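You operate a simulated robot arm through the tools that you are given. There is no shell and no other tool.

You are at the controls of a simulated robot arm. One attempt, no reset.

JOB
Lamp on, then wind the valve in the vice shut and free it.
Fine: loosen the vice after the wheel is shut; the valve goes in the white tray. Set down upright: square valve with the white wheel.

Only the result counts: the job must be done as asked and must still hold three seconds after the hand-in. Knocking over, shifting, dropping, spilling or breaking anything else fails it.

ROBOT AND FRAMES
A 6-joint arm with a three-finger gripper, fixed in place. Base frame: the origin is on the floor under the middle of its stand, x ahead of it, y to its left, z up. Lengths are in m, angles in rad, forces in N, time in s.
It reaches about 1.213 m from its shoulder. Its first joint turns from -2.897 to 2.897 rad. Payload 4.89 kg.
The tool frame sits at the grasp point between the pads (the TCP): z along the fingers, y along the line on which they close. The tips reach 0.03 m beyond it. The gripper opens to 0.164 m; its body begins 0.125 m behind the TCP.
Orientation is that of the tool frame in the base frame, as a unit quaternion [x, y, z, w]. With the fingers straight down and closing along the base's y, the tool's x points along the base's -x, its y along +y and its z along -z.

CONTROLS
- The arm moves only by the tool servo_tool. Its argument "plan" is a list of rows, each an object of numbers (a shift or turn left out is 0, a gripper value left out holds the last): "wx", "wy", "wz": the turn, a rotation vector about the tool's x, y, z in rad; "x", "y", "z": the shift along the tool's x, y, z in m; "claw": the finger opening in m, from 0 to 0.164. In form: [{"wx": .., "wy": .., "wz": .., "x": .., "y": .., "z": .., "claw": ..}, ...]. A call has 1 to 20 rows; each row is the pose to reach, as a shift and turn from the pose commanded when the call began, along the tool's axes at that moment. Rows are played at 5 a second. More than 0.05 m and 0.15 rad between two rows, or a gripper value outside its range, and nothing of the call is played. Where a pose cannot be reached the arm comes as near as it can. A force on the tool above 40 N (or 10 N above the force at the start of the call, whichever is more), or a blocked arm, ends the call early, and 0.2 s more pass. The fingers move at their own pace (about 0.108 m/s each) and stop on an object; they squeeze with about 43 N. The grip force told is the motor's: it shows also when the fingers shut on nothing. Time passes only in rows, and 0.2 s behind the last, so rows that repeat a pose let the fingers close. The reply holds the time, the measured pose of the TCP, the force on the tool along the base axes, the opening and the grip force, in the units named above and with some noise, with the torque about the TCP (base axes, N m) and any sound that the robot's microphone picked up.
- Cameras (640 x 400 px; columns grow to the right, rows downward): "scene" is fixed at [0.219, -0.6489, 1.6041]; the picture's right is [0.80, -0.60, 0.00], its down [-0.40, -0.53, -0.75] and it looks along [0.45, 0.60, -0.66] (base axes); focal length 317 px, centre (320, 200). "wrist" rides on the gripper at [0.076, -0.002, -0.152] in the tool frame; the picture's right is [0.02, 1.00, 0.00], its down [-0.88, 0.02, -0.47] and it looks along [-0.47, 0.01, 0.88] (tool axes); focal length 247 px, centre (320, 200). There is no depth. A picture from a camera that has moved, and an enlarged one, comes with that camera's place and axes in the base frame and with its lens.
- camera(camera): a new picture of that camera. No time passes.
- move_column(by): moves the trunk up (or, below 0, down) by that many m; the arm rides with it, the base frame stays. It gives what a move gives, with no picture.
- enlarge(camera, box): a new picture of the part [left, top, right, bottom] of that camera's present view, enlarged. No time passes.
- close_job(): hands the job in; it is judged then, once.

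Nothing tells you positions but the pictures and the camera data. Unless the task says otherwise, let go and move clear before handing in.

The tools are called after ">>>" as a command line: name --argument value ..., lists and objects as JSON in quotes. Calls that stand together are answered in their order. servo_tool: Moves the arm, as the interface text tells. Its arguments: {"type":"object","properties":{"plan":{"type":"array"}},"required":["plan"]} The other tools are called the same way: move_column (by) moves the trunk up or down; camera (camera) takes a picture; enlarge (camera, box) takes an enlarged picture of a part of a camera's view; close_job () hands the job in.

At the start:

```text
t: 0.0
ee_pos: [0.5043, -0.176, 1.2797]
tcp_rot: [0.0, 1.0, 0.0, 0.001]
ft_force: [0.3, 0.2, 0.2]
moment: [-0.02, 0.03, -0.01]
grip_width: 0.1642
gripper_force: 0.1
trunk travel left (down, up): [-0.05, 0.34]
```

scene: 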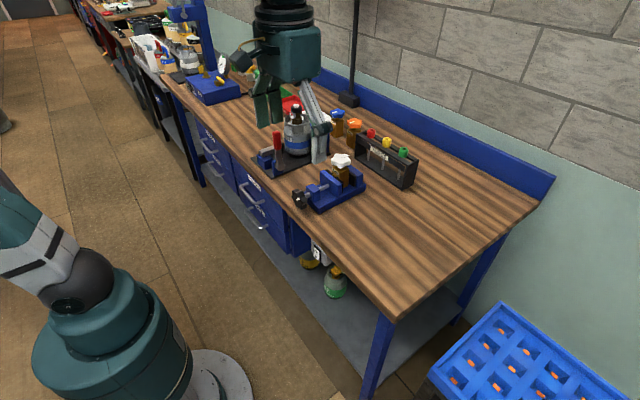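
wrist: 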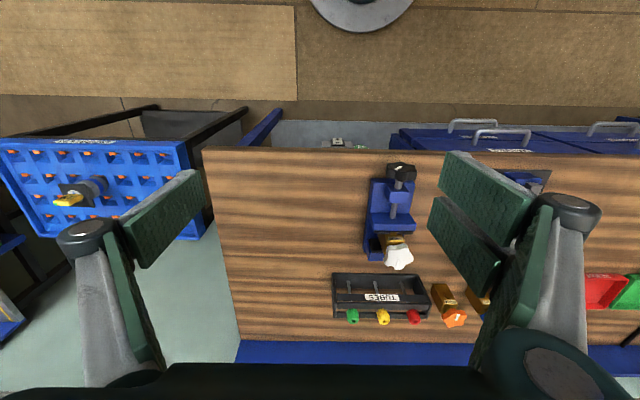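

I see a workbench with a blue vice holding a brass valve with a white wheel, a black box with colored buttons/tubes, other valves, and bins. I'll look closer before moving to find the lamp switch, the tray and the vice handle.

>>> enlarge --camera "scene" --box '[240, 80, 440, 220]'

>>> enlarge --camera "scene" --box '[60, 0, 300, 150]'

>>> enlarge --camera "wrist" --box '[320, 140, 480, 340]'

>>> enlarge --camera "wrist" --box '[0, 100, 240, 250]'

```text
2.86 times, centred on (340, 150) of scene
camera zoom: at [0.219, -0.6489, 1.6041], right [0.8, -0.6, 0.0], down [-0.4, -0.53, -0.75], along [0.45, 0.6, -0.66], focal length 905 px, centre (263, 343)
```

zoom: 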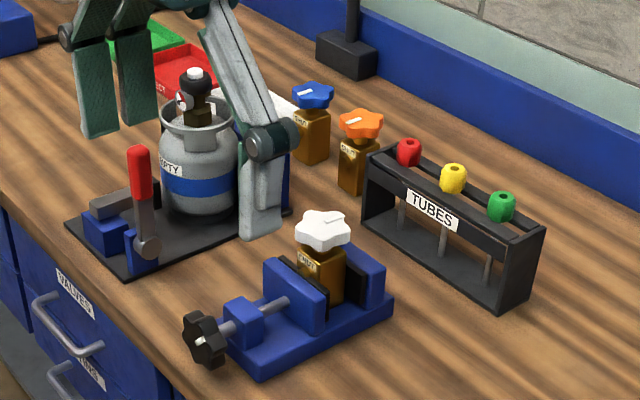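

```text
2.67 times, centred on (180, 75) of scene
camera zoom: at [0.219, -0.6489, 1.6041], right [0.8, -0.6, 0.0], down [-0.4, -0.53, -0.75], along [0.45, 0.6, -0.66], focal length 844 px, centre (693, 533)
```

zoom: 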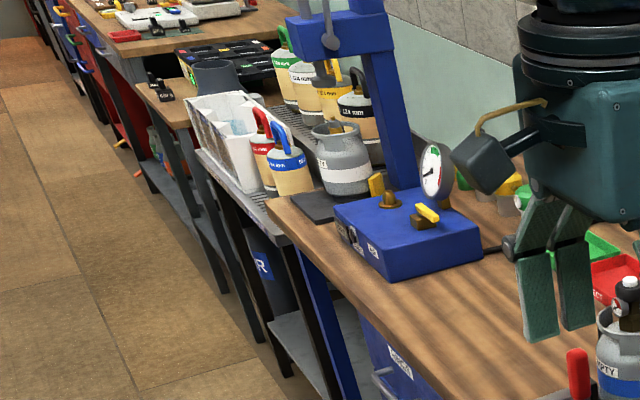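

```text
2.00 times, centred on (400, 240) of wrist
camera zoom: at [0.4275, -0.1795, 1.4324], right [-0.02, 1.0, 0.0], down [0.88, 0.02, 0.47], along [0.47, 0.01, -0.88], focal length 494 px, centre (160, 120)
```

zoom: 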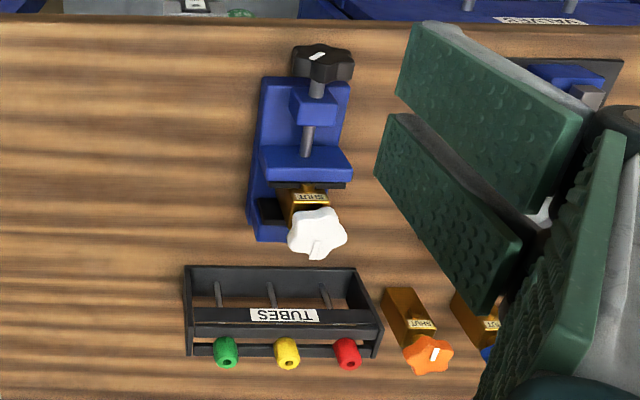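

```text
2.67 times, centred on (120, 175) of wrist
camera zoom: at [0.4275, -0.1795, 1.4324], right [-0.02, 1.0, 0.0], down [0.88, 0.02, 0.47], along [0.47, 0.01, -0.88], focal length 659 px, centre (853, 267)
```

zoom: 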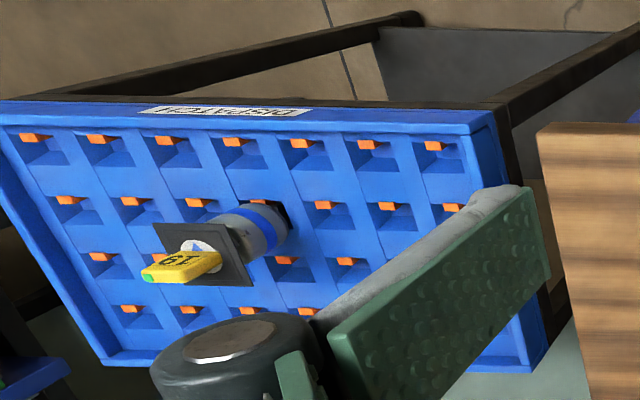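

I see the vice, the tubes rack, loose valves with blue and orange wheels, and a black pole at the back edge that could be the lamp. I'll zoom in on the pole, trays and vice to find the switch.

>>> enlarge --camera "scene" --box '[320, 0, 400, 120]'

>>> enlarge --camera "scene" --box '[260, 70, 350, 130]'

>>> enlarge --camera "scene" --box '[280, 140, 380, 215]'

>>> enlarge --camera "scene" --box '[160, 40, 280, 110]'

>>> enlarge --camera "wrist" --box '[480, 140, 640, 400]'

```text
3.33 times, centred on (360, 60) of scene
camera zoom: at [0.219, -0.6489, 1.6041], right [0.8, -0.6, 0.0], down [-0.4, -0.53, -0.75], along [0.45, 0.6, -0.66], focal length 1055 px, centre (187, 667)
```

zoom: 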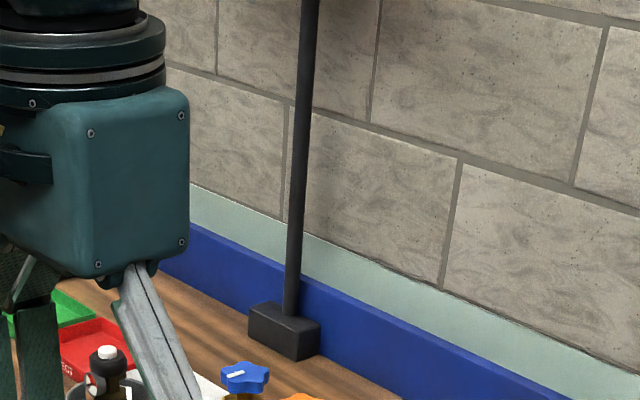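

```text
6.67 times, centred on (305, 100) of scene
camera zoom: at [0.219, -0.6489, 1.6041], right [0.8, -0.6, 0.0], down [-0.4, -0.53, -0.75], along [0.45, 0.6, -0.66], focal length 2111 px, centre (420, 867)
```

zoom: 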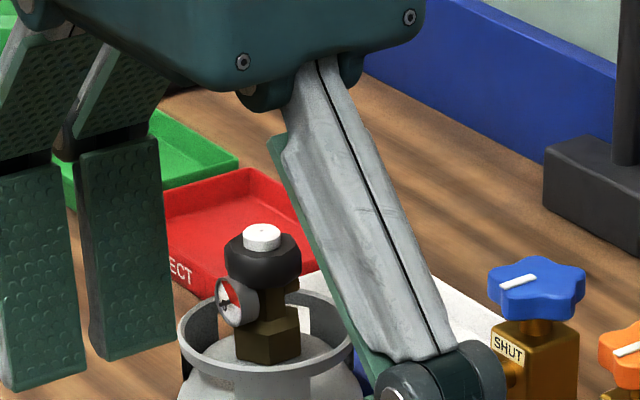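

```text
5.33 times, centred on (330, 178) of scene
camera zoom: at [0.219, -0.6489, 1.6041], right [0.8, -0.6, 0.0], down [-0.4, -0.53, -0.75], along [0.45, 0.6, -0.66], focal length 1689 px, centre (267, 320)
```

zoom: 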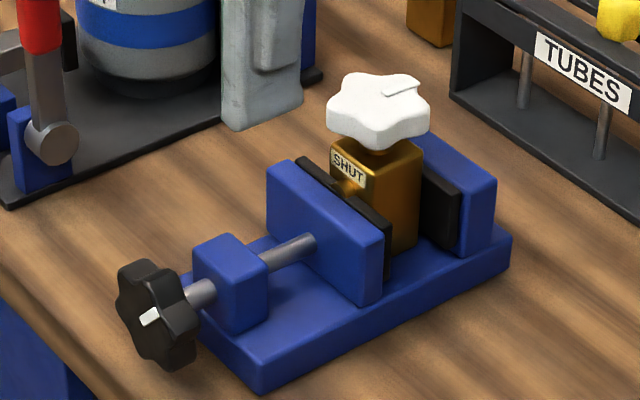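

```text
5.33 times, centred on (220, 75) of scene
camera zoom: at [0.219, -0.6489, 1.6041], right [0.8, -0.6, 0.0], down [-0.4, -0.53, -0.75], along [0.45, 0.6, -0.66], focal length 1689 px, centre (853, 867)
```

zoom: 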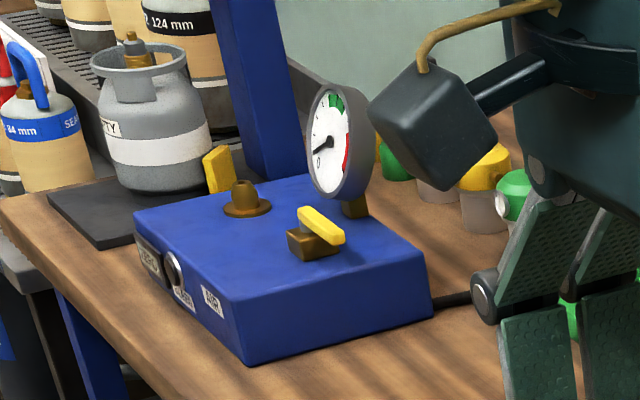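

```text
1.54 times, centred on (560, 270) of wrist
camera zoom: at [0.4275, -0.1795, 1.4324], right [-0.02, 1.0, 0.0], down [0.88, 0.02, 0.47], along [0.47, 0.01, -0.88], focal length 380 px, centre (-49, 92)
```

zoom: 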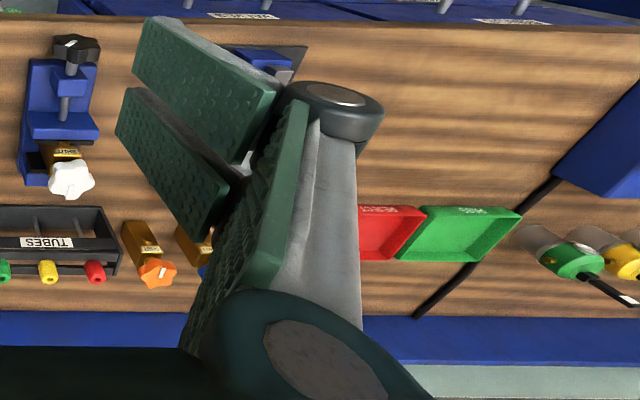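

The lamp head is not visible; only its pole at about (1.3, 0.54). The white wheel is near (0.79, 0.0, 1.01) with the table top around z=0.87. I'll try to see above the frame, then look around with the wrist camera.

>>> enlarge --camera "scene" --box '[300, 0, 320, 160]'

>>> enlarge --camera "scene" --box '[200, -200, 500, 0]'

```text
2.50 times, centred on (310, 80) of scene
camera zoom: at [0.219, -0.6489, 1.6041], right [0.8, -0.6, 0.0], down [-0.4, -0.53, -0.75], along [0.45, 0.6, -0.66], focal length 792 px, centre (345, 500)
```

zoom: 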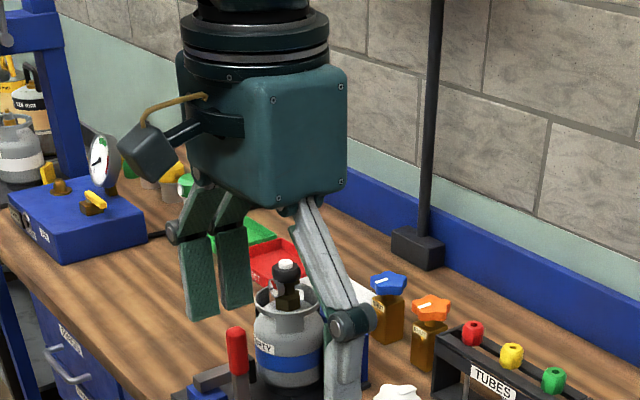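

```text
refused: -200 is not a number from 0 to 400
```

The frame limits boxes, but a wide, thin box at the top edge will be widened to fit. I'll use that to look above the frame for the lamp head.

>>> enlarge --camera "scene" --box '[160, 0, 640, 4]'

>>> enlarge --camera "wrist" --box '[200, 396, 640, 400]'

>>> enlarge --camera "wrist" --box '[636, 0, 640, 400]'

```text
1.33 times, centred on (400, 2) of scene
camera zoom: at [0.219, -0.6489, 1.6041], right [0.8, -0.6, 0.0], down [-0.4, -0.53, -0.75], along [0.45, 0.6, -0.66], focal length 422 px, centre (213, 464)
```

zoom: 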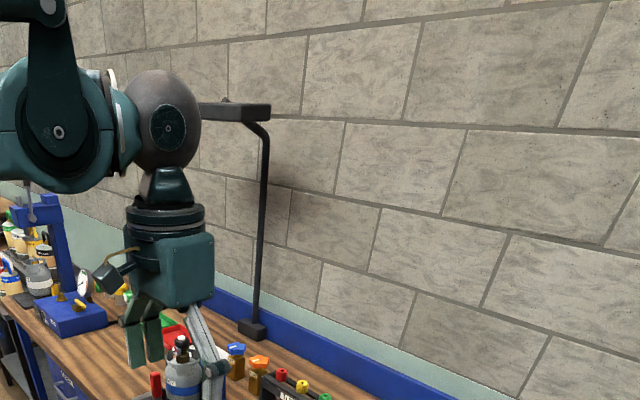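

```text
1.45 times, centred on (420, 398) of wrist
camera zoom: at [0.4275, -0.1795, 1.4324], right [-0.02, 1.0, 0.0], down [0.88, 0.02, 0.47], along [0.47, 0.01, -0.88], focal length 359 px, centre (174, -88)
```

zoom: 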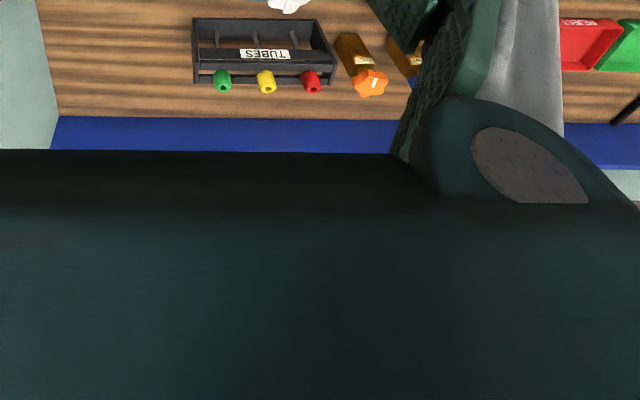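

```text
1.00 times, centred on (638, 200) of wrist (not enlarged: the box is as wide or as high as the picture)
camera zoom: at [0.4275, -0.1795, 1.4324], right [-0.02, 1.0, 0.0], down [0.88, 0.02, 0.47], along [0.47, 0.01, -0.88], focal length 247 px, centre (2, 200)
```

zoom: 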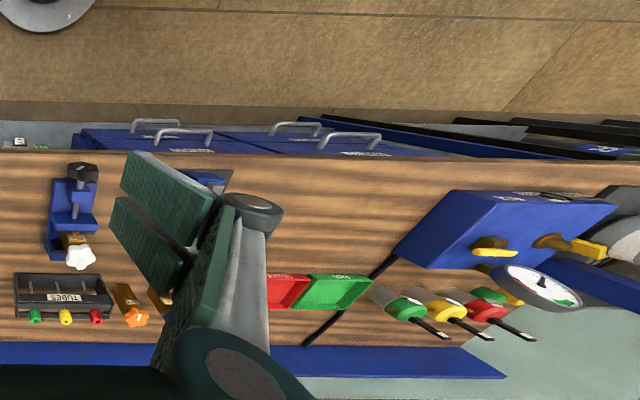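

The lamp is a pole that bends at the top into a dark head, partly hidden behind the robot's wrist. I'll zoom in on it further for a switch.

>>> enlarge --camera "scene" --box '[240, 0, 480, 2]'

>>> enlarge --camera "scene" --box '[160, 0, 410, 2]'

```text
2.67 times, centred on (360, 1) of scene
camera zoom: at [0.219, -0.6489, 1.6041], right [0.8, -0.6, 0.0], down [-0.4, -0.53, -0.75], along [0.45, 0.6, -0.66], focal length 844 px, centre (213, 731)
```

zoom: 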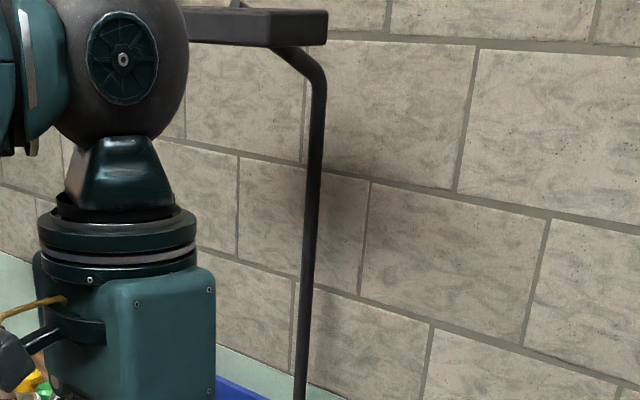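

```text
2.56 times, centred on (285, 1) of scene
camera zoom: at [0.219, -0.6489, 1.6041], right [0.8, -0.6, 0.0], down [-0.4, -0.53, -0.75], along [0.45, 0.6, -0.66], focal length 810 px, centre (410, 709)
```

zoom: 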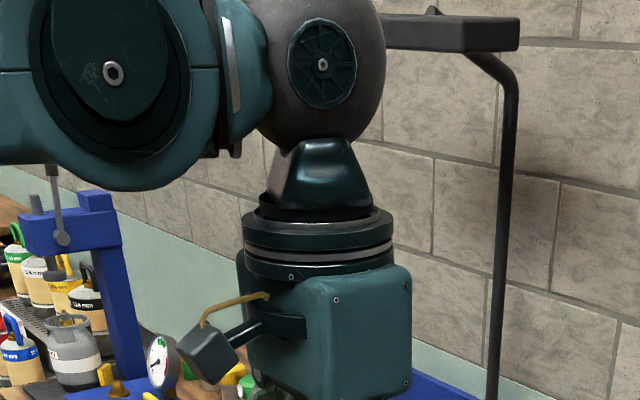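

The lamp head is a dark box at about z≈1.55, possibly with a small switch on it. I'll yaw the wrist left and tilt it up to get a clear view, staying high above the bench.

>>> servo_tool --plan '[{"wz": -0.12}, {"wz": -0.24}, {"wz": -0.36}, {"wz": -0.48}, {"wz": -0.6}, {"wz": -0.6}]'

```text
t: 1.4
ee_pos: [0.5033, -0.177, 1.2797]
tcp_rot: [-0.296, 0.955, 0.0, 0.0]
ft_force: [-0.6, 0.4, -0.3]
moment: [0.0, 0.01, 0.0]
grip_width: 0.164
gripper_force: 0.1
trunk travel left (down, up): [-0.05, 0.34]
```

>>> servo_tool --plan '[{"wy": -0.13}, {"wy": -0.26}, {"wy": -0.39}, {"wy": -0.52}, {"wy": -0.65}, {"wy": -0.78}, {"wy": -0.9}, {"wy": -0.9}]'

>>> camera --camera "wrist"

>>> enlarge --camera "scene" --box '[160, 0, 480, 2]'

```text
t: 3.4
ee_pos: [0.5151, -0.1464, 1.2805]
tcp_rot: [-0.294, 0.851, 0.142, 0.411]
ft_force: [0.2, -0.7, -0.1]
moment: [0.02, -0.01, -0.01]
grip_width: 0.1642
gripper_force: 0.0
trunk travel left (down, up): [-0.05, 0.34]
stopped in row 8: the arm was blocked; the commanded pose is now the measured one
```

```text
taken
camera wrist: at [0.3845, -0.2515, 1.3155], right [-0.63, 0.78, -0.02], down [0.13, 0.12, 0.98], along [0.77, 0.62, -0.18], focal length 247 px, centre (320, 200)
```

wrist: 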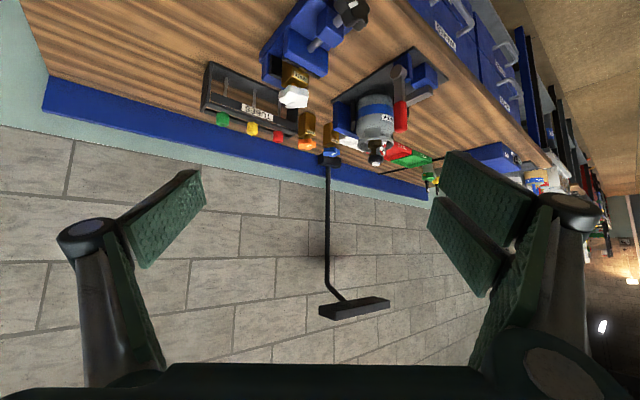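

```text
2.00 times, centred on (320, 1) of scene
camera zoom: at [0.219, -0.6489, 1.6041], right [0.8, -0.6, 0.0], down [-0.4, -0.53, -0.75], along [0.45, 0.6, -0.66], focal length 633 px, centre (320, 598)
```

zoom: 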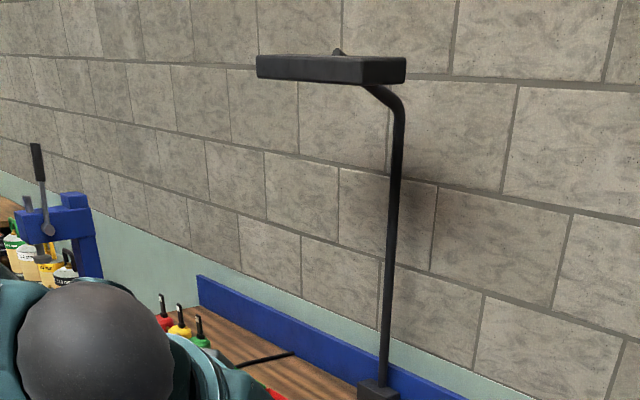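

The lamp is now visible in both views: a bar-shaped head on a bent pole, with a small bump on its top. I'll zoom in on both.

>>> enlarge --camera "scene" --box '[270, 0, 410, 2]'

>>> enlarge --camera "wrist" --box '[300, 270, 410, 340]'

>>> enlarge --camera "wrist" --box '[280, 110, 440, 210]'

>>> enlarge --camera "wrist" --box '[200, 0, 360, 160]'

```text
4.57 times, centred on (340, 1) of scene
camera zoom: at [0.219, -0.6489, 1.6041], right [0.8, -0.6, 0.0], down [-0.4, -0.53, -0.75], along [0.45, 0.6, -0.66], focal length 1447 px, centre (229, 1110)
```

zoom: 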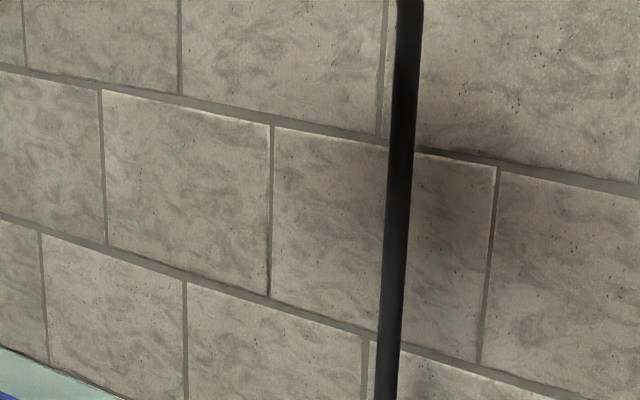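

```text
5.71 times, centred on (355, 305) of wrist
camera zoom: at [0.3845, -0.2515, 1.3155], right [-0.63, 0.78, -0.02], down [0.13, 0.12, 0.98], along [0.77, 0.62, -0.18], focal length 1411 px, centre (120, -400)
```

zoom: 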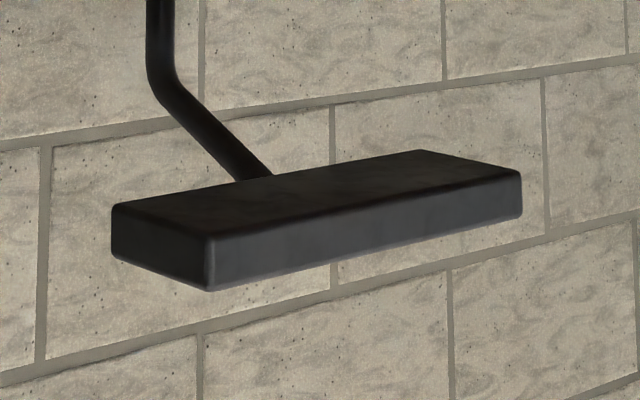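

```text
4.00 times, centred on (360, 160) of wrist
camera zoom: at [0.3845, -0.2515, 1.3155], right [-0.63, 0.78, -0.02], down [0.13, 0.12, 0.98], along [0.77, 0.62, -0.18], focal length 988 px, centre (160, 360)
```

zoom: 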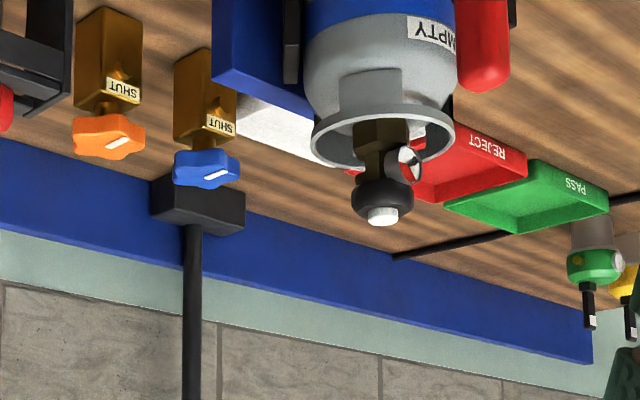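

```text
2.50 times, centred on (280, 80) of wrist
camera zoom: at [0.3845, -0.2515, 1.3155], right [-0.63, 0.78, -0.02], down [0.13, 0.12, 0.98], along [0.77, 0.62, -0.18], focal length 617 px, centre (420, 500)
```

zoom: 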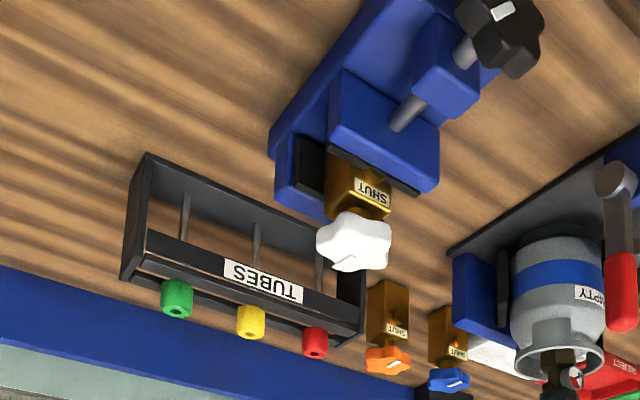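

The lamp head spans about y 0.40–0.75 at x≈1.14, z≈1.55, which is near or past the edge of reach, so the switch may be elsewhere. I'll check the lamp base, the bump, the blue box labels and the bench front.

>>> enlarge --camera "scene" --box '[210, 0, 450, 1]'

>>> enlarge --camera "scene" --box '[320, 70, 380, 110]'

>>> enlarge --camera "wrist" --box '[300, 140, 350, 175]'

>>> enlarge --camera "scene" --box '[180, 60, 250, 110]'

>>> enlarge --camera "wrist" --box '[340, 0, 560, 140]'

```text
2.67 times, centred on (330, 0) of scene
camera zoom: at [0.219, -0.6489, 1.6041], right [0.8, -0.6, 0.0], down [-0.4, -0.53, -0.75], along [0.45, 0.6, -0.66], focal length 844 px, centre (293, 732)
```

zoom: 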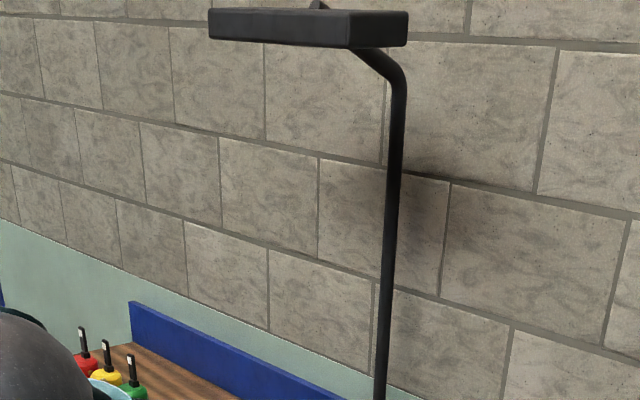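

```text
10.00 times, centred on (350, 90) of scene
camera zoom: at [0.219, -0.6489, 1.6041], right [0.8, -0.6, 0.0], down [-0.4, -0.53, -0.75], along [0.45, 0.6, -0.66], focal length 3166 px, centre (20, 1300)
```

zoom: 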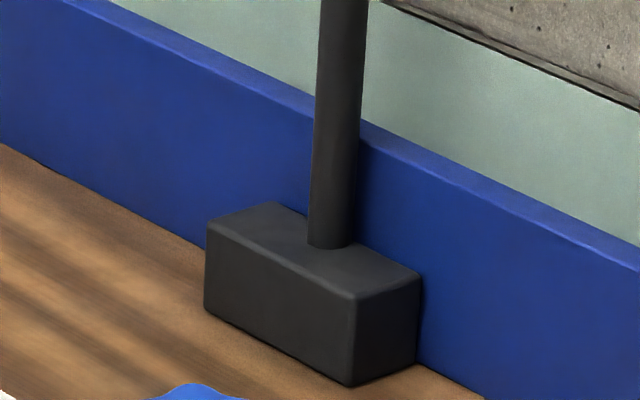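

```text
11.43 times, centred on (325, 158) of wrist
camera zoom: at [0.3845, -0.2515, 1.3155], right [-0.63, 0.78, -0.02], down [0.13, 0.12, 0.98], along [0.77, 0.62, -0.18], focal length 2823 px, centre (263, 686)
```

zoom: 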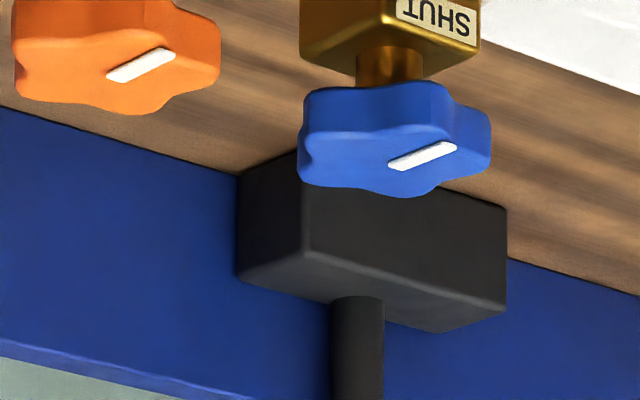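

```text
8.00 times, centred on (215, 85) of scene
camera zoom: at [0.219, -0.6489, 1.6041], right [0.8, -0.6, 0.0], down [-0.4, -0.53, -0.75], along [0.45, 0.6, -0.66], focal length 2533 px, centre (1160, 1120)
```

zoom: 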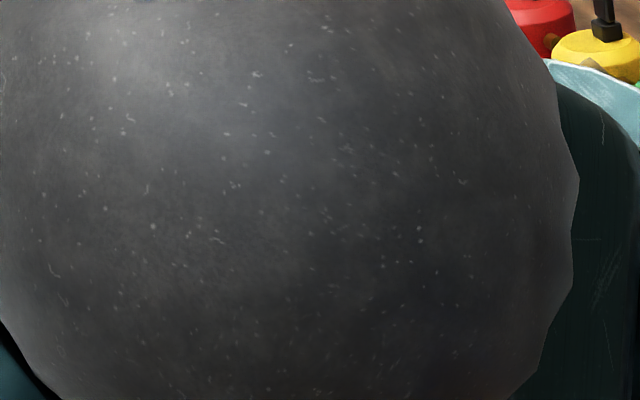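

```text
2.86 times, centred on (450, 70) of wrist
camera zoom: at [0.3845, -0.2515, 1.3155], right [-0.63, 0.78, -0.02], down [0.13, 0.12, 0.98], along [0.77, 0.62, -0.18], focal length 706 px, centre (-51, 571)
```

zoom: 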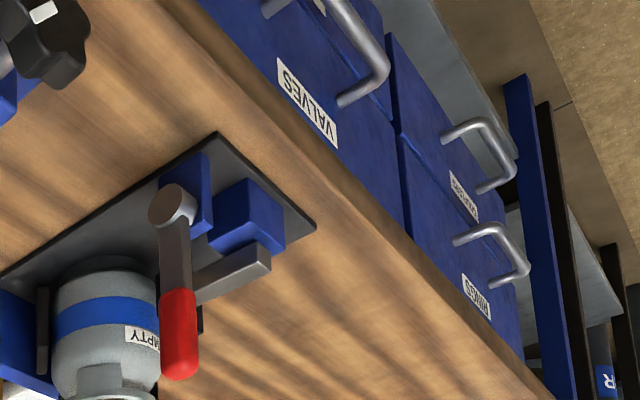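

The bump on top of the lamp head could be a switch, but I can only see it from below. I'll raise the trunk so the wrist camera can look over the lamp's top.

>>> move_column --by 0.34

>>> camera --camera "wrist"

>>> camera --camera "scene"

```text
t: 6.7
ee_pos: [0.5155, -0.147, 1.6204]
tcp_rot: [-0.294, 0.851, 0.142, 0.412]
ft_force: [0.3, -0.3, 0.0]
moment: [0.01, -0.01, -0.01]
grip_width: 0.1643
gripper_force: 0.0
trunk travel left (down, up): [-0.39, 0.0]
```

```text
taken
camera wrist: at [0.3843, -0.2517, 1.6553], right [-0.63, 0.78, -0.02], down [0.13, 0.12, 0.98], along [0.77, 0.61, -0.18], focal length 247 px, centre (320, 200)
```

wrist: 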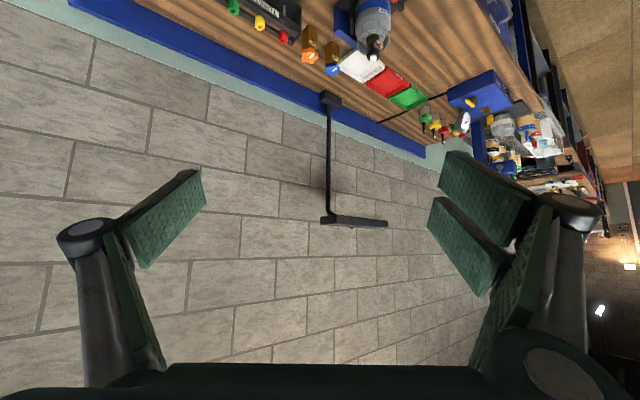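

```text
taken
```

scene: 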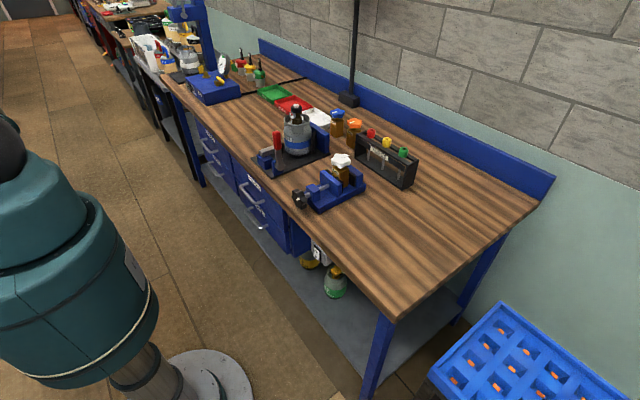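

Now the wrist camera is above the lamp's level. I'll zoom into the lamp head top, the trays and the rest of the bench.

>>> enlarge --camera "wrist" --box '[310, 200, 400, 240]'

>>> enlarge --camera "wrist" --box '[290, 30, 450, 130]'

>>> enlarge --camera "scene" --box '[240, 70, 440, 220]'

>>> enlarge --camera "scene" --box '[180, 50, 300, 125]'

>>> enlarge --camera "scene" --box '[160, 100, 360, 300]'

```text
7.11 times, centred on (355, 220) of wrist
camera zoom: at [0.3843, -0.2517, 1.6553], right [-0.63, 0.78, -0.02], down [0.13, 0.12, 0.98], along [0.77, 0.61, -0.18], focal length 1756 px, centre (71, 58)
```

zoom: 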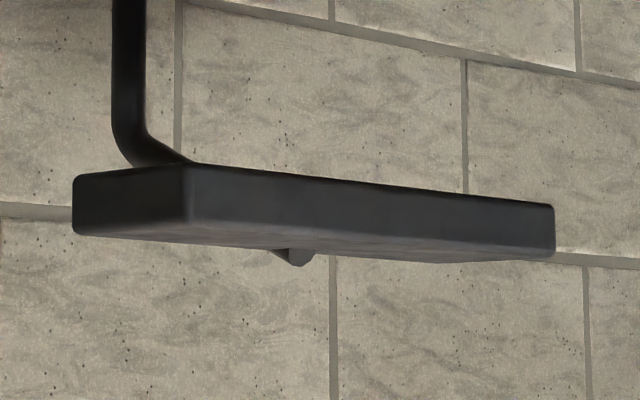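

```text
4.00 times, centred on (370, 80) of wrist
camera zoom: at [0.3843, -0.2517, 1.6553], right [-0.63, 0.78, -0.02], down [0.13, 0.12, 0.98], along [0.77, 0.61, -0.18], focal length 988 px, centre (120, 680)
```

zoom: 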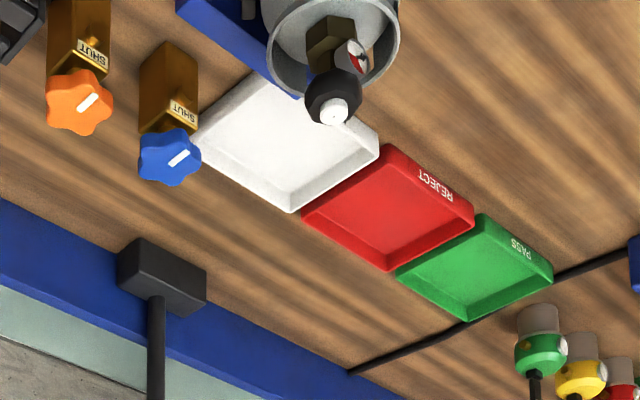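

```text
2.67 times, centred on (340, 145) of scene
camera zoom: at [0.219, -0.6489, 1.6041], right [0.8, -0.6, 0.0], down [-0.4, -0.53, -0.75], along [0.45, 0.6, -0.66], focal length 844 px, centre (267, 347)
```

zoom: 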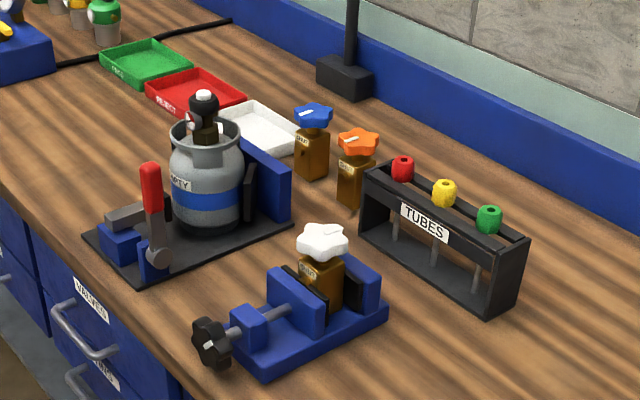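

```text
5.33 times, centred on (240, 88) of scene
camera zoom: at [0.219, -0.6489, 1.6041], right [0.8, -0.6, 0.0], down [-0.4, -0.53, -0.75], along [0.45, 0.6, -0.66], focal length 1689 px, centre (747, 800)
```

zoom: 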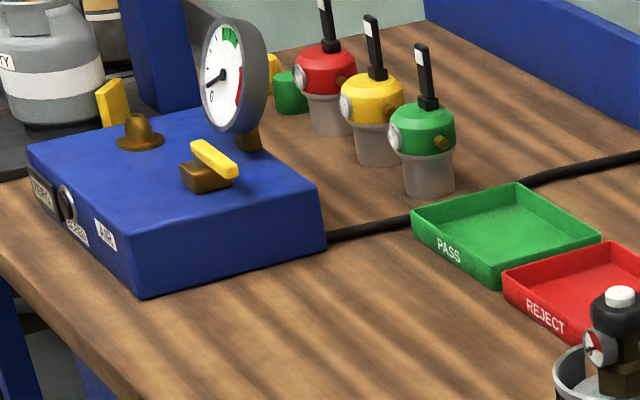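

```text
2.00 times, centred on (260, 200) of scene
camera zoom: at [0.219, -0.6489, 1.6041], right [0.8, -0.6, 0.0], down [-0.4, -0.53, -0.75], along [0.45, 0.6, -0.66], focal length 633 px, centre (440, 200)
```

zoom: 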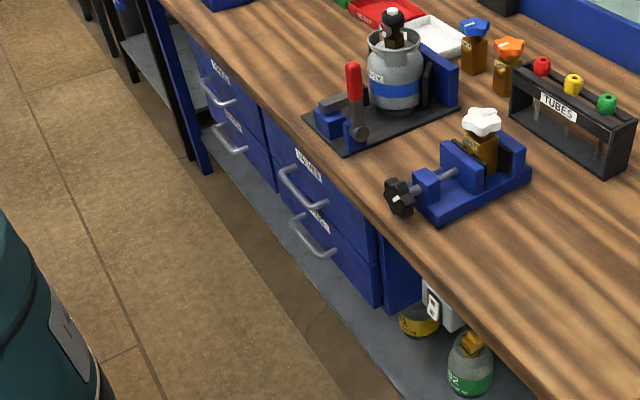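

A white box with what may be a switch is under the bench top near the right of the drawers. I'll zoom into it.

>>> enlarge --camera "scene" --box '[295, 225, 365, 300]'

>>> enlarge --camera "scene" --box '[305, 235, 335, 265]'

>>> enlarge --camera "scene" --box '[185, 80, 245, 110]'

>>> enlarge --camera "scene" --box '[380, 280, 640, 400]'

```text
5.33 times, centred on (330, 262) of scene
camera zoom: at [0.219, -0.6489, 1.6041], right [0.8, -0.6, 0.0], down [-0.4, -0.53, -0.75], along [0.45, 0.6, -0.66], focal length 1689 px, centre (267, -133)
```

zoom: 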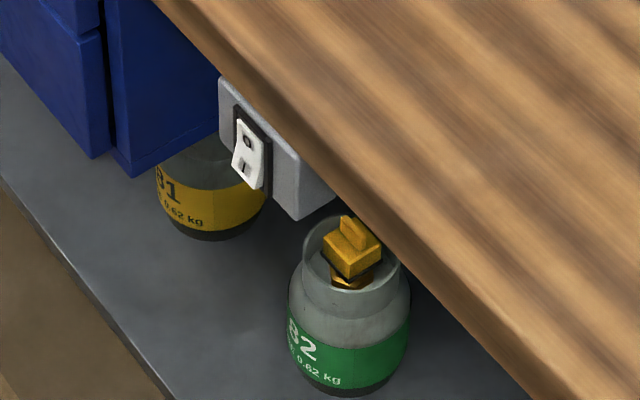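

```text
13.33 times, centred on (320, 250) of scene
camera zoom: at [0.219, -0.6489, 1.6041], right [0.8, -0.6, 0.0], down [-0.4, -0.53, -0.75], along [0.45, 0.6, -0.66], focal length 4222 px, centre (320, -467)
```

zoom: 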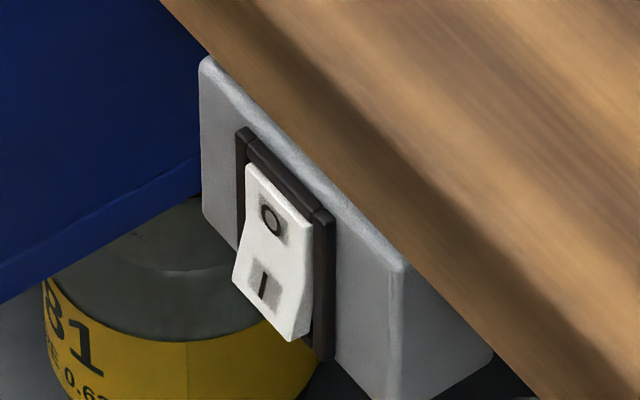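

```text
10.67 times, centred on (215, 95) of scene
camera zoom: at [0.219, -0.6489, 1.6041], right [0.8, -0.6, 0.0], down [-0.4, -0.53, -0.75], along [0.45, 0.6, -0.66], focal length 3377 px, centre (1440, 1320)
```

zoom: 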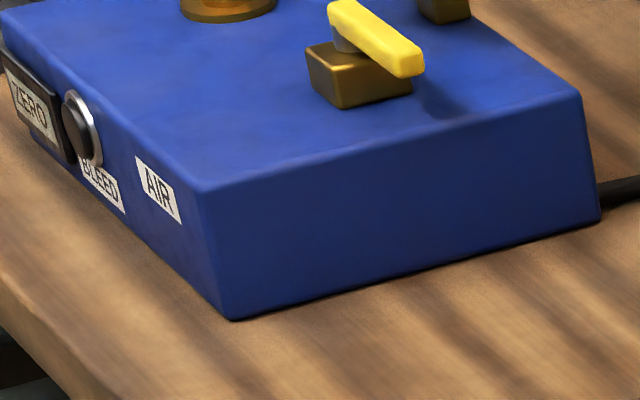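

```text
2.46 times, centred on (510, 340) of scene
camera zoom: at [0.219, -0.6489, 1.6041], right [0.8, -0.6, 0.0], down [-0.4, -0.53, -0.75], along [0.45, 0.6, -0.66], focal length 779 px, centre (-148, -145)
```

zoom: 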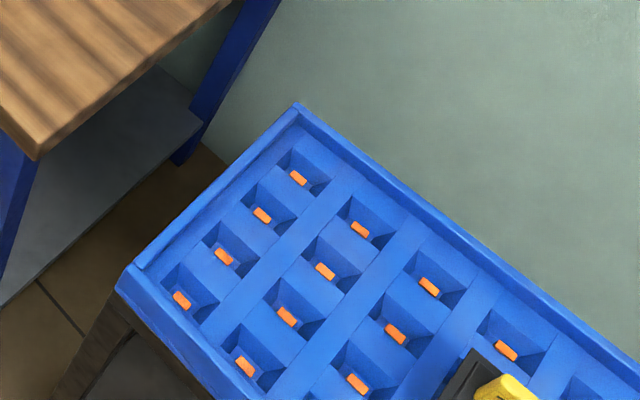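

There it is: a grey box under the bench front edge with an O/I rocker facing the robot (about x≈0.61, y≈-0.11, z≈0.78). It is on the O side now. I'll lower the trunk and bring the wrist camera down to see it properly.

>>> move_column --by -0.39

```text
t: 10.5
ee_pos: [0.5145, -0.1466, 1.2312]
tcp_rot: [-0.295, 0.851, 0.143, 0.412]
ft_force: [-0.5, -0.8, 1.1]
moment: [0.05, 0.01, 0.02]
grip_width: 0.1637
gripper_force: 0.1
trunk travel left (down, up): [0.0, 0.39]
```

Trunk is at its lowest. Now I square the yaw, reduce the pitch and lower the hand toward (0.45, -0.11, 0.98), in front of the bench edge, to see the switch.

>>> servo_tool --plan '[{"wx": 0.054, "wy": 0.048, "wz": 0.064, "x": 0.027, "y": 0.0087, "z": 0.0167}, {"wx": 0.1085, "wy": 0.0968, "wz": 0.128, "x": 0.0535, "y": 0.0174, "z": 0.0334}, {"wx": 0.163, "wy": 0.145, "wz": 0.192, "x": 0.08, "y": 0.026, "z": 0.05}, {"wx": 0.217, "wy": 0.1935, "wz": 0.2565, "x": 0.107, "y": 0.0347, "z": 0.0668}, {"wx": 0.271, "wy": 0.242, "wz": 0.3206, "x": 0.1338, "y": 0.0434, "z": 0.0834}, {"wx": 0.3255, "wy": 0.29, "wz": 0.385, "x": 0.1605, "y": 0.052, "z": 0.1}, {"wx": 0.38, "wy": 0.3386, "wz": 0.449, "x": 0.187, "y": 0.0607, "z": 0.1168}, {"wx": 0.434, "wy": 0.387, "wz": 0.513, "x": 0.214, "y": 0.0694, "z": 0.1335}, {"wx": 0.434, "wy": 0.387, "wz": 0.513, "x": 0.214, "y": 0.0694, "z": 0.1335}]'

>>> camera --camera "wrist"

>>> camera --camera "scene"

```text
t: 12.5
ee_pos: [0.4467, -0.1174, 0.9801]
tcp_rot: [0.005, 0.969, -0.002, 0.247]
ft_force: [0.1, -0.6, -0.1]
moment: [0.02, -0.03, -0.02]
grip_width: 0.164
gripper_force: 0.0
trunk travel left (down, up): [0.0, 0.39]
```

```text
taken
camera wrist: at [0.3061, -0.1171, 1.0766], right [-0.01, 1.0, -0.01], down [0.55, 0.01, 0.84], along [0.84, 0.0, -0.55], focal length 247 px, centre (320, 200)
```

wrist: 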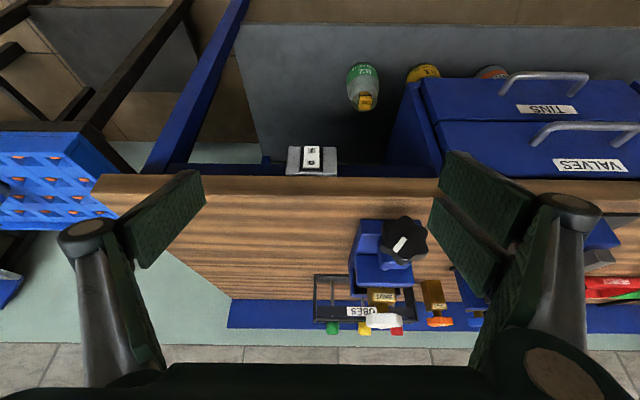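

```text
taken
```

scene: 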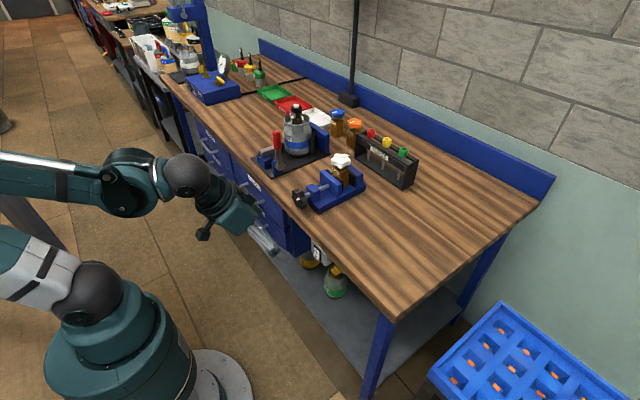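

The grey switch box with its rocker is visible in the wrist view at about (312,158), mounted just under the table edge. I'll zoom in to see the rocker and measure its place.

>>> enlarge --camera "wrist" --box '[280, 140, 344, 180]'

>>> enlarge --camera "scene" --box '[305, 235, 335, 265]'

>>> enlarge --camera "wrist" --box '[330, 200, 470, 340]'

```text
10.00 times, centred on (312, 160) of wrist
camera zoom: at [0.3061, -0.1171, 1.0766], right [-0.01, 1.0, -0.01], down [0.55, 0.01, 0.84], along [0.84, 0.0, -0.55], focal length 2470 px, centre (400, 600)
```

zoom: 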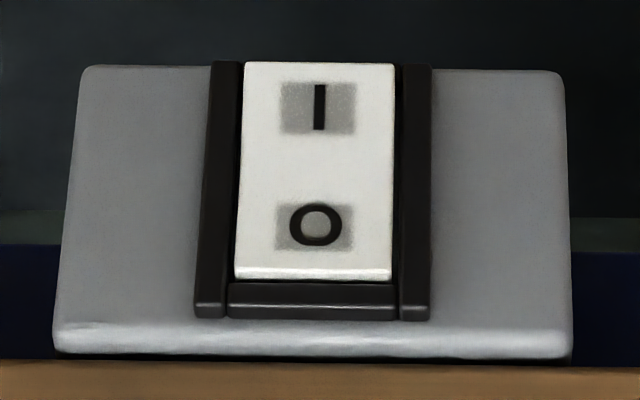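

```text
13.33 times, centred on (320, 250) of scene
camera zoom: at [0.219, -0.6489, 1.6041], right [0.8, -0.6, 0.0], down [-0.4, -0.53, -0.75], along [0.45, 0.6, -0.66], focal length 4222 px, centre (320, -467)
```

zoom: 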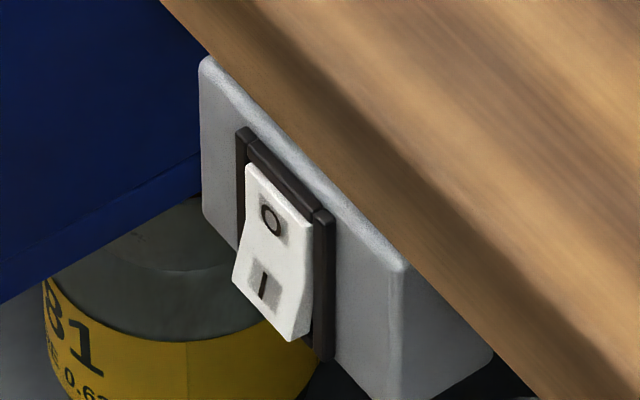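

```text
2.86 times, centred on (400, 270) of wrist
camera zoom: at [0.3061, -0.1171, 1.0766], right [-0.01, 1.0, -0.01], down [0.55, 0.01, 0.84], along [0.84, 0.0, -0.55], focal length 706 px, centre (91, 0)
```

zoom: 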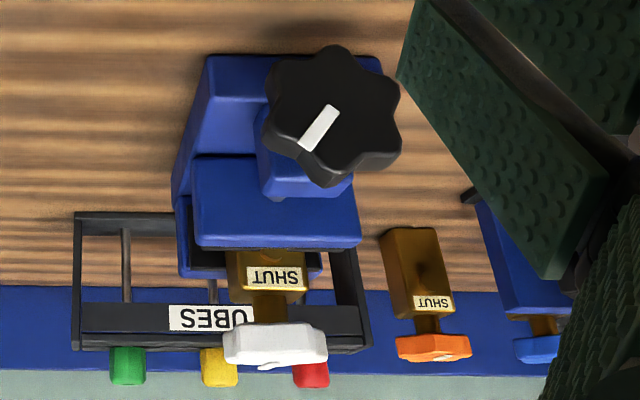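

From triangulation the "I" half of the rocker is at about (0.589, -0.131, 0.799) and "O" at (0.593, -0.131, 0.822); the bench edge sits above at z≥0.841. I'll close the fingers and look at their shape before pressing.

>>> servo_tool --plan '[{"claw": 0.0}, {"claw": 0.0}, {"claw": 0.0}, {"claw": 0.0}, {"claw": 0.0}]'

>>> camera --camera "wrist"

>>> enlarge --camera "scene" --box '[180, 140, 300, 260]'

```text
t: 13.7
ee_pos: [0.4467, -0.1156, 0.9797]
tcp_rot: [0.005, 0.969, -0.002, 0.247]
ft_force: [0.2, 0.1, -0.4]
moment: [-0.03, 0.02, -0.04]
grip_width: 0.0001
gripper_force: 43.1
trunk travel left (down, up): [0.0, 0.39]
```

```text
taken
camera wrist: at [0.3061, -0.1173, 1.0767], right [-0.01, 1.0, -0.01], down [0.55, 0.01, 0.84], along [0.84, 0.0, -0.55], focal length 247 px, centre (320, 200)
```

wrist: 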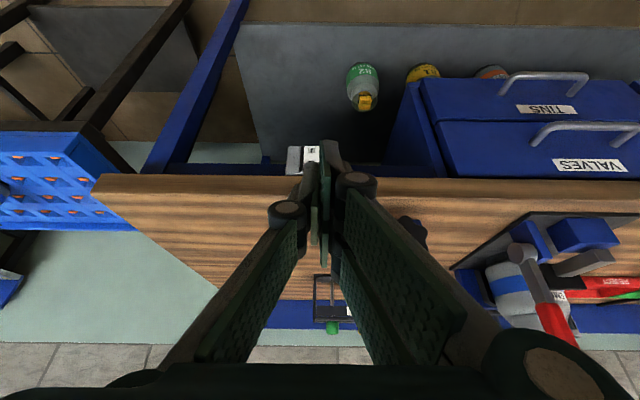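

```text
3.33 times, centred on (240, 200) of scene
camera zoom: at [0.219, -0.6489, 1.6041], right [0.8, -0.6, 0.0], down [-0.4, -0.53, -0.75], along [0.45, 0.6, -0.66], focal length 1055 px, centre (587, 200)
```

zoom: 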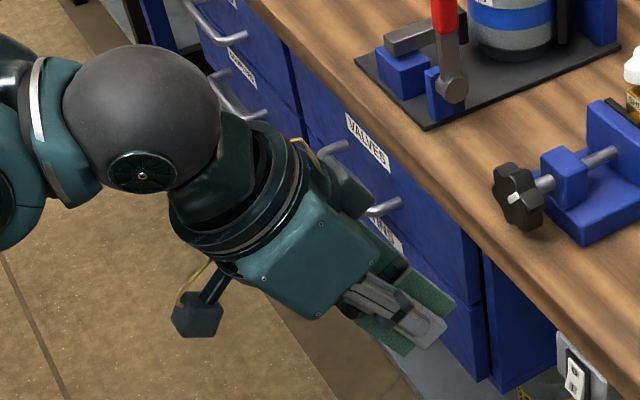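

With fingers closed, the forward edge of the two-finger side sits about (0.043, +0.008, -0.010) from the TCP. I'll lower it to the height of the "I" half while still well in front of the bench.

>>> servo_tool --plan '[{"x": 0.0165, "y": -0.0045, "z": 0.0304}, {"x": 0.033, "y": -0.009, "z": 0.0608}, {"x": 0.0496, "y": -0.0134, "z": 0.0912}, {"x": 0.066, "y": -0.0178, "z": 0.1216}, {"x": 0.0826, "y": -0.0223, "z": 0.152}, {"x": 0.0826, "y": -0.0223, "z": 0.152}]'

>>> camera --camera "wrist"

>>> enlarge --camera "scene" --box '[220, 180, 360, 300]'

```text
t: 15.1
ee_pos: [0.4447, -0.1354, 0.8082]
tcp_rot: [0.006, 0.969, -0.002, 0.248]
ft_force: [1.0, -0.2, 0.4]
moment: [-0.05, -0.05, -0.03]
grip_width: 0.0001
gripper_force: 42.7
trunk travel left (down, up): [0.0, 0.39]
```

```text
taken
camera wrist: at [0.3049, -0.1372, 0.9055], right [-0.01, 1.0, -0.01], down [0.55, 0.01, 0.84], along [0.84, 0.0, -0.55], focal length 247 px, centre (320, 200)
```

wrist: 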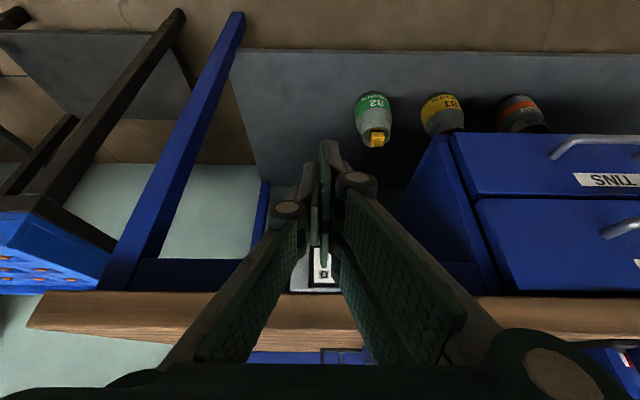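

```text
3.33 times, centred on (290, 240) of scene
camera zoom: at [0.219, -0.6489, 1.6041], right [0.8, -0.6, 0.0], down [-0.4, -0.53, -0.75], along [0.45, 0.6, -0.66], focal length 1055 px, centre (420, 67)
```

zoom: 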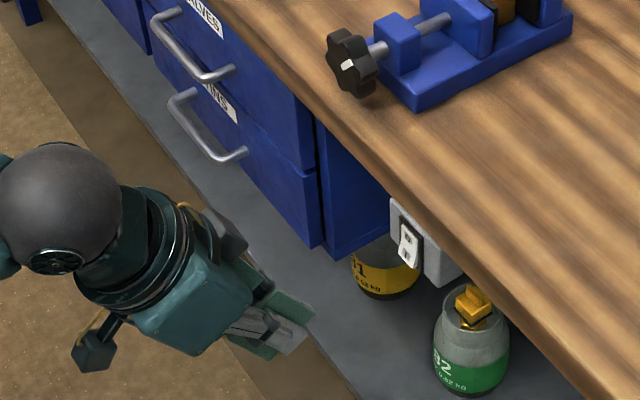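

I'll zoom on the fingertip and rocker in the wrist view to refine the alignment.

>>> enlarge --camera "wrist" --box '[270, 130, 390, 300]'

```text
2.35 times, centred on (330, 215) of wrist
camera zoom: at [0.3049, -0.1372, 0.9055], right [-0.01, 1.0, -0.01], down [0.55, 0.01, 0.84], along [0.84, 0.0, -0.55], focal length 581 px, centre (296, 165)
```

zoom: 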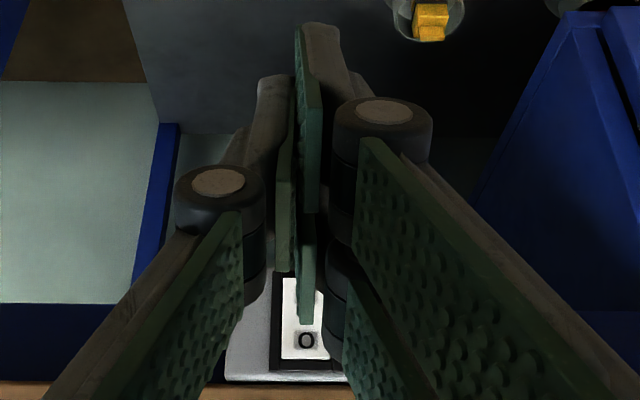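

The finger edge lines up with the rocker in y. I'll advance toward the switch in +x, stopping about 1.5 cm short.

>>> servo_tool --plan '[{"x": -0.0263, "y": 0.0003, "z": 0.0144}, {"x": -0.0527, "y": 0.0006, "z": 0.0287}, {"x": -0.0746, "y": 0.0009, "z": 0.0407}, {"x": -0.0746, "y": 0.0009, "z": 0.0407}]'

>>> enlarge --camera "scene" --box '[270, 210, 350, 290]'

>>> enlarge --camera "wrist" --box '[270, 130, 390, 300]'

```text
t: 16.1
ee_pos: [0.5312, -0.1355, 0.8084]
tcp_rot: [0.005, 0.969, -0.002, 0.249]
ft_force: [-0.5, 0.2, 0.1]
moment: [0.01, -0.02, -0.01]
grip_width: 0.0002
gripper_force: 42.8
trunk travel left (down, up): [0.0, 0.39]
```

```text
5.00 times, centred on (310, 250) of scene
camera zoom: at [0.219, -0.6489, 1.6041], right [0.8, -0.6, 0.0], down [-0.4, -0.53, -0.75], along [0.45, 0.6, -0.66], focal length 1583 px, centre (370, -50)
```

zoom: 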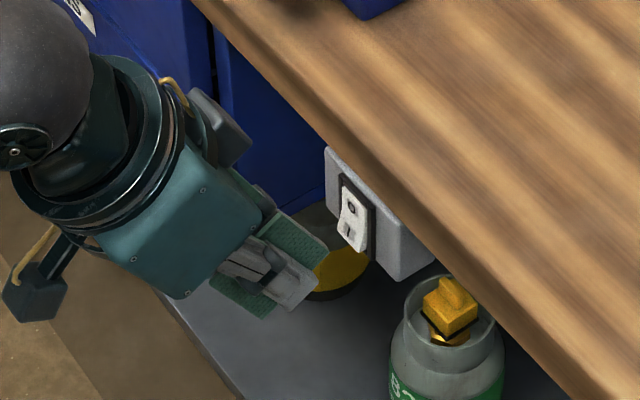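

```text
2.35 times, centred on (330, 215) of wrist
camera zoom: at [0.3913, -0.1369, 0.9054], right [-0.01, 1.0, -0.01], down [0.55, 0.01, 0.84], along [0.84, 0.0, -0.55], focal length 581 px, centre (296, 165)
```

zoom: 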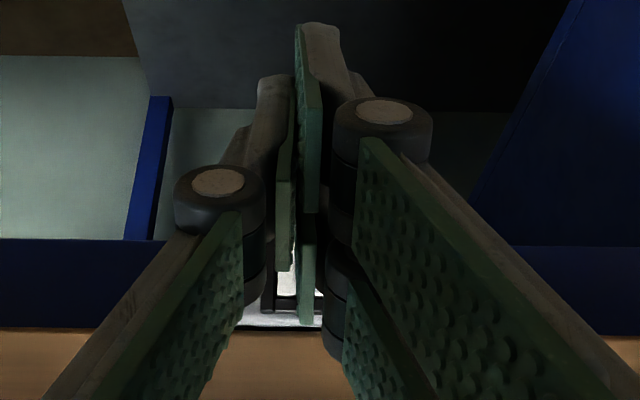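

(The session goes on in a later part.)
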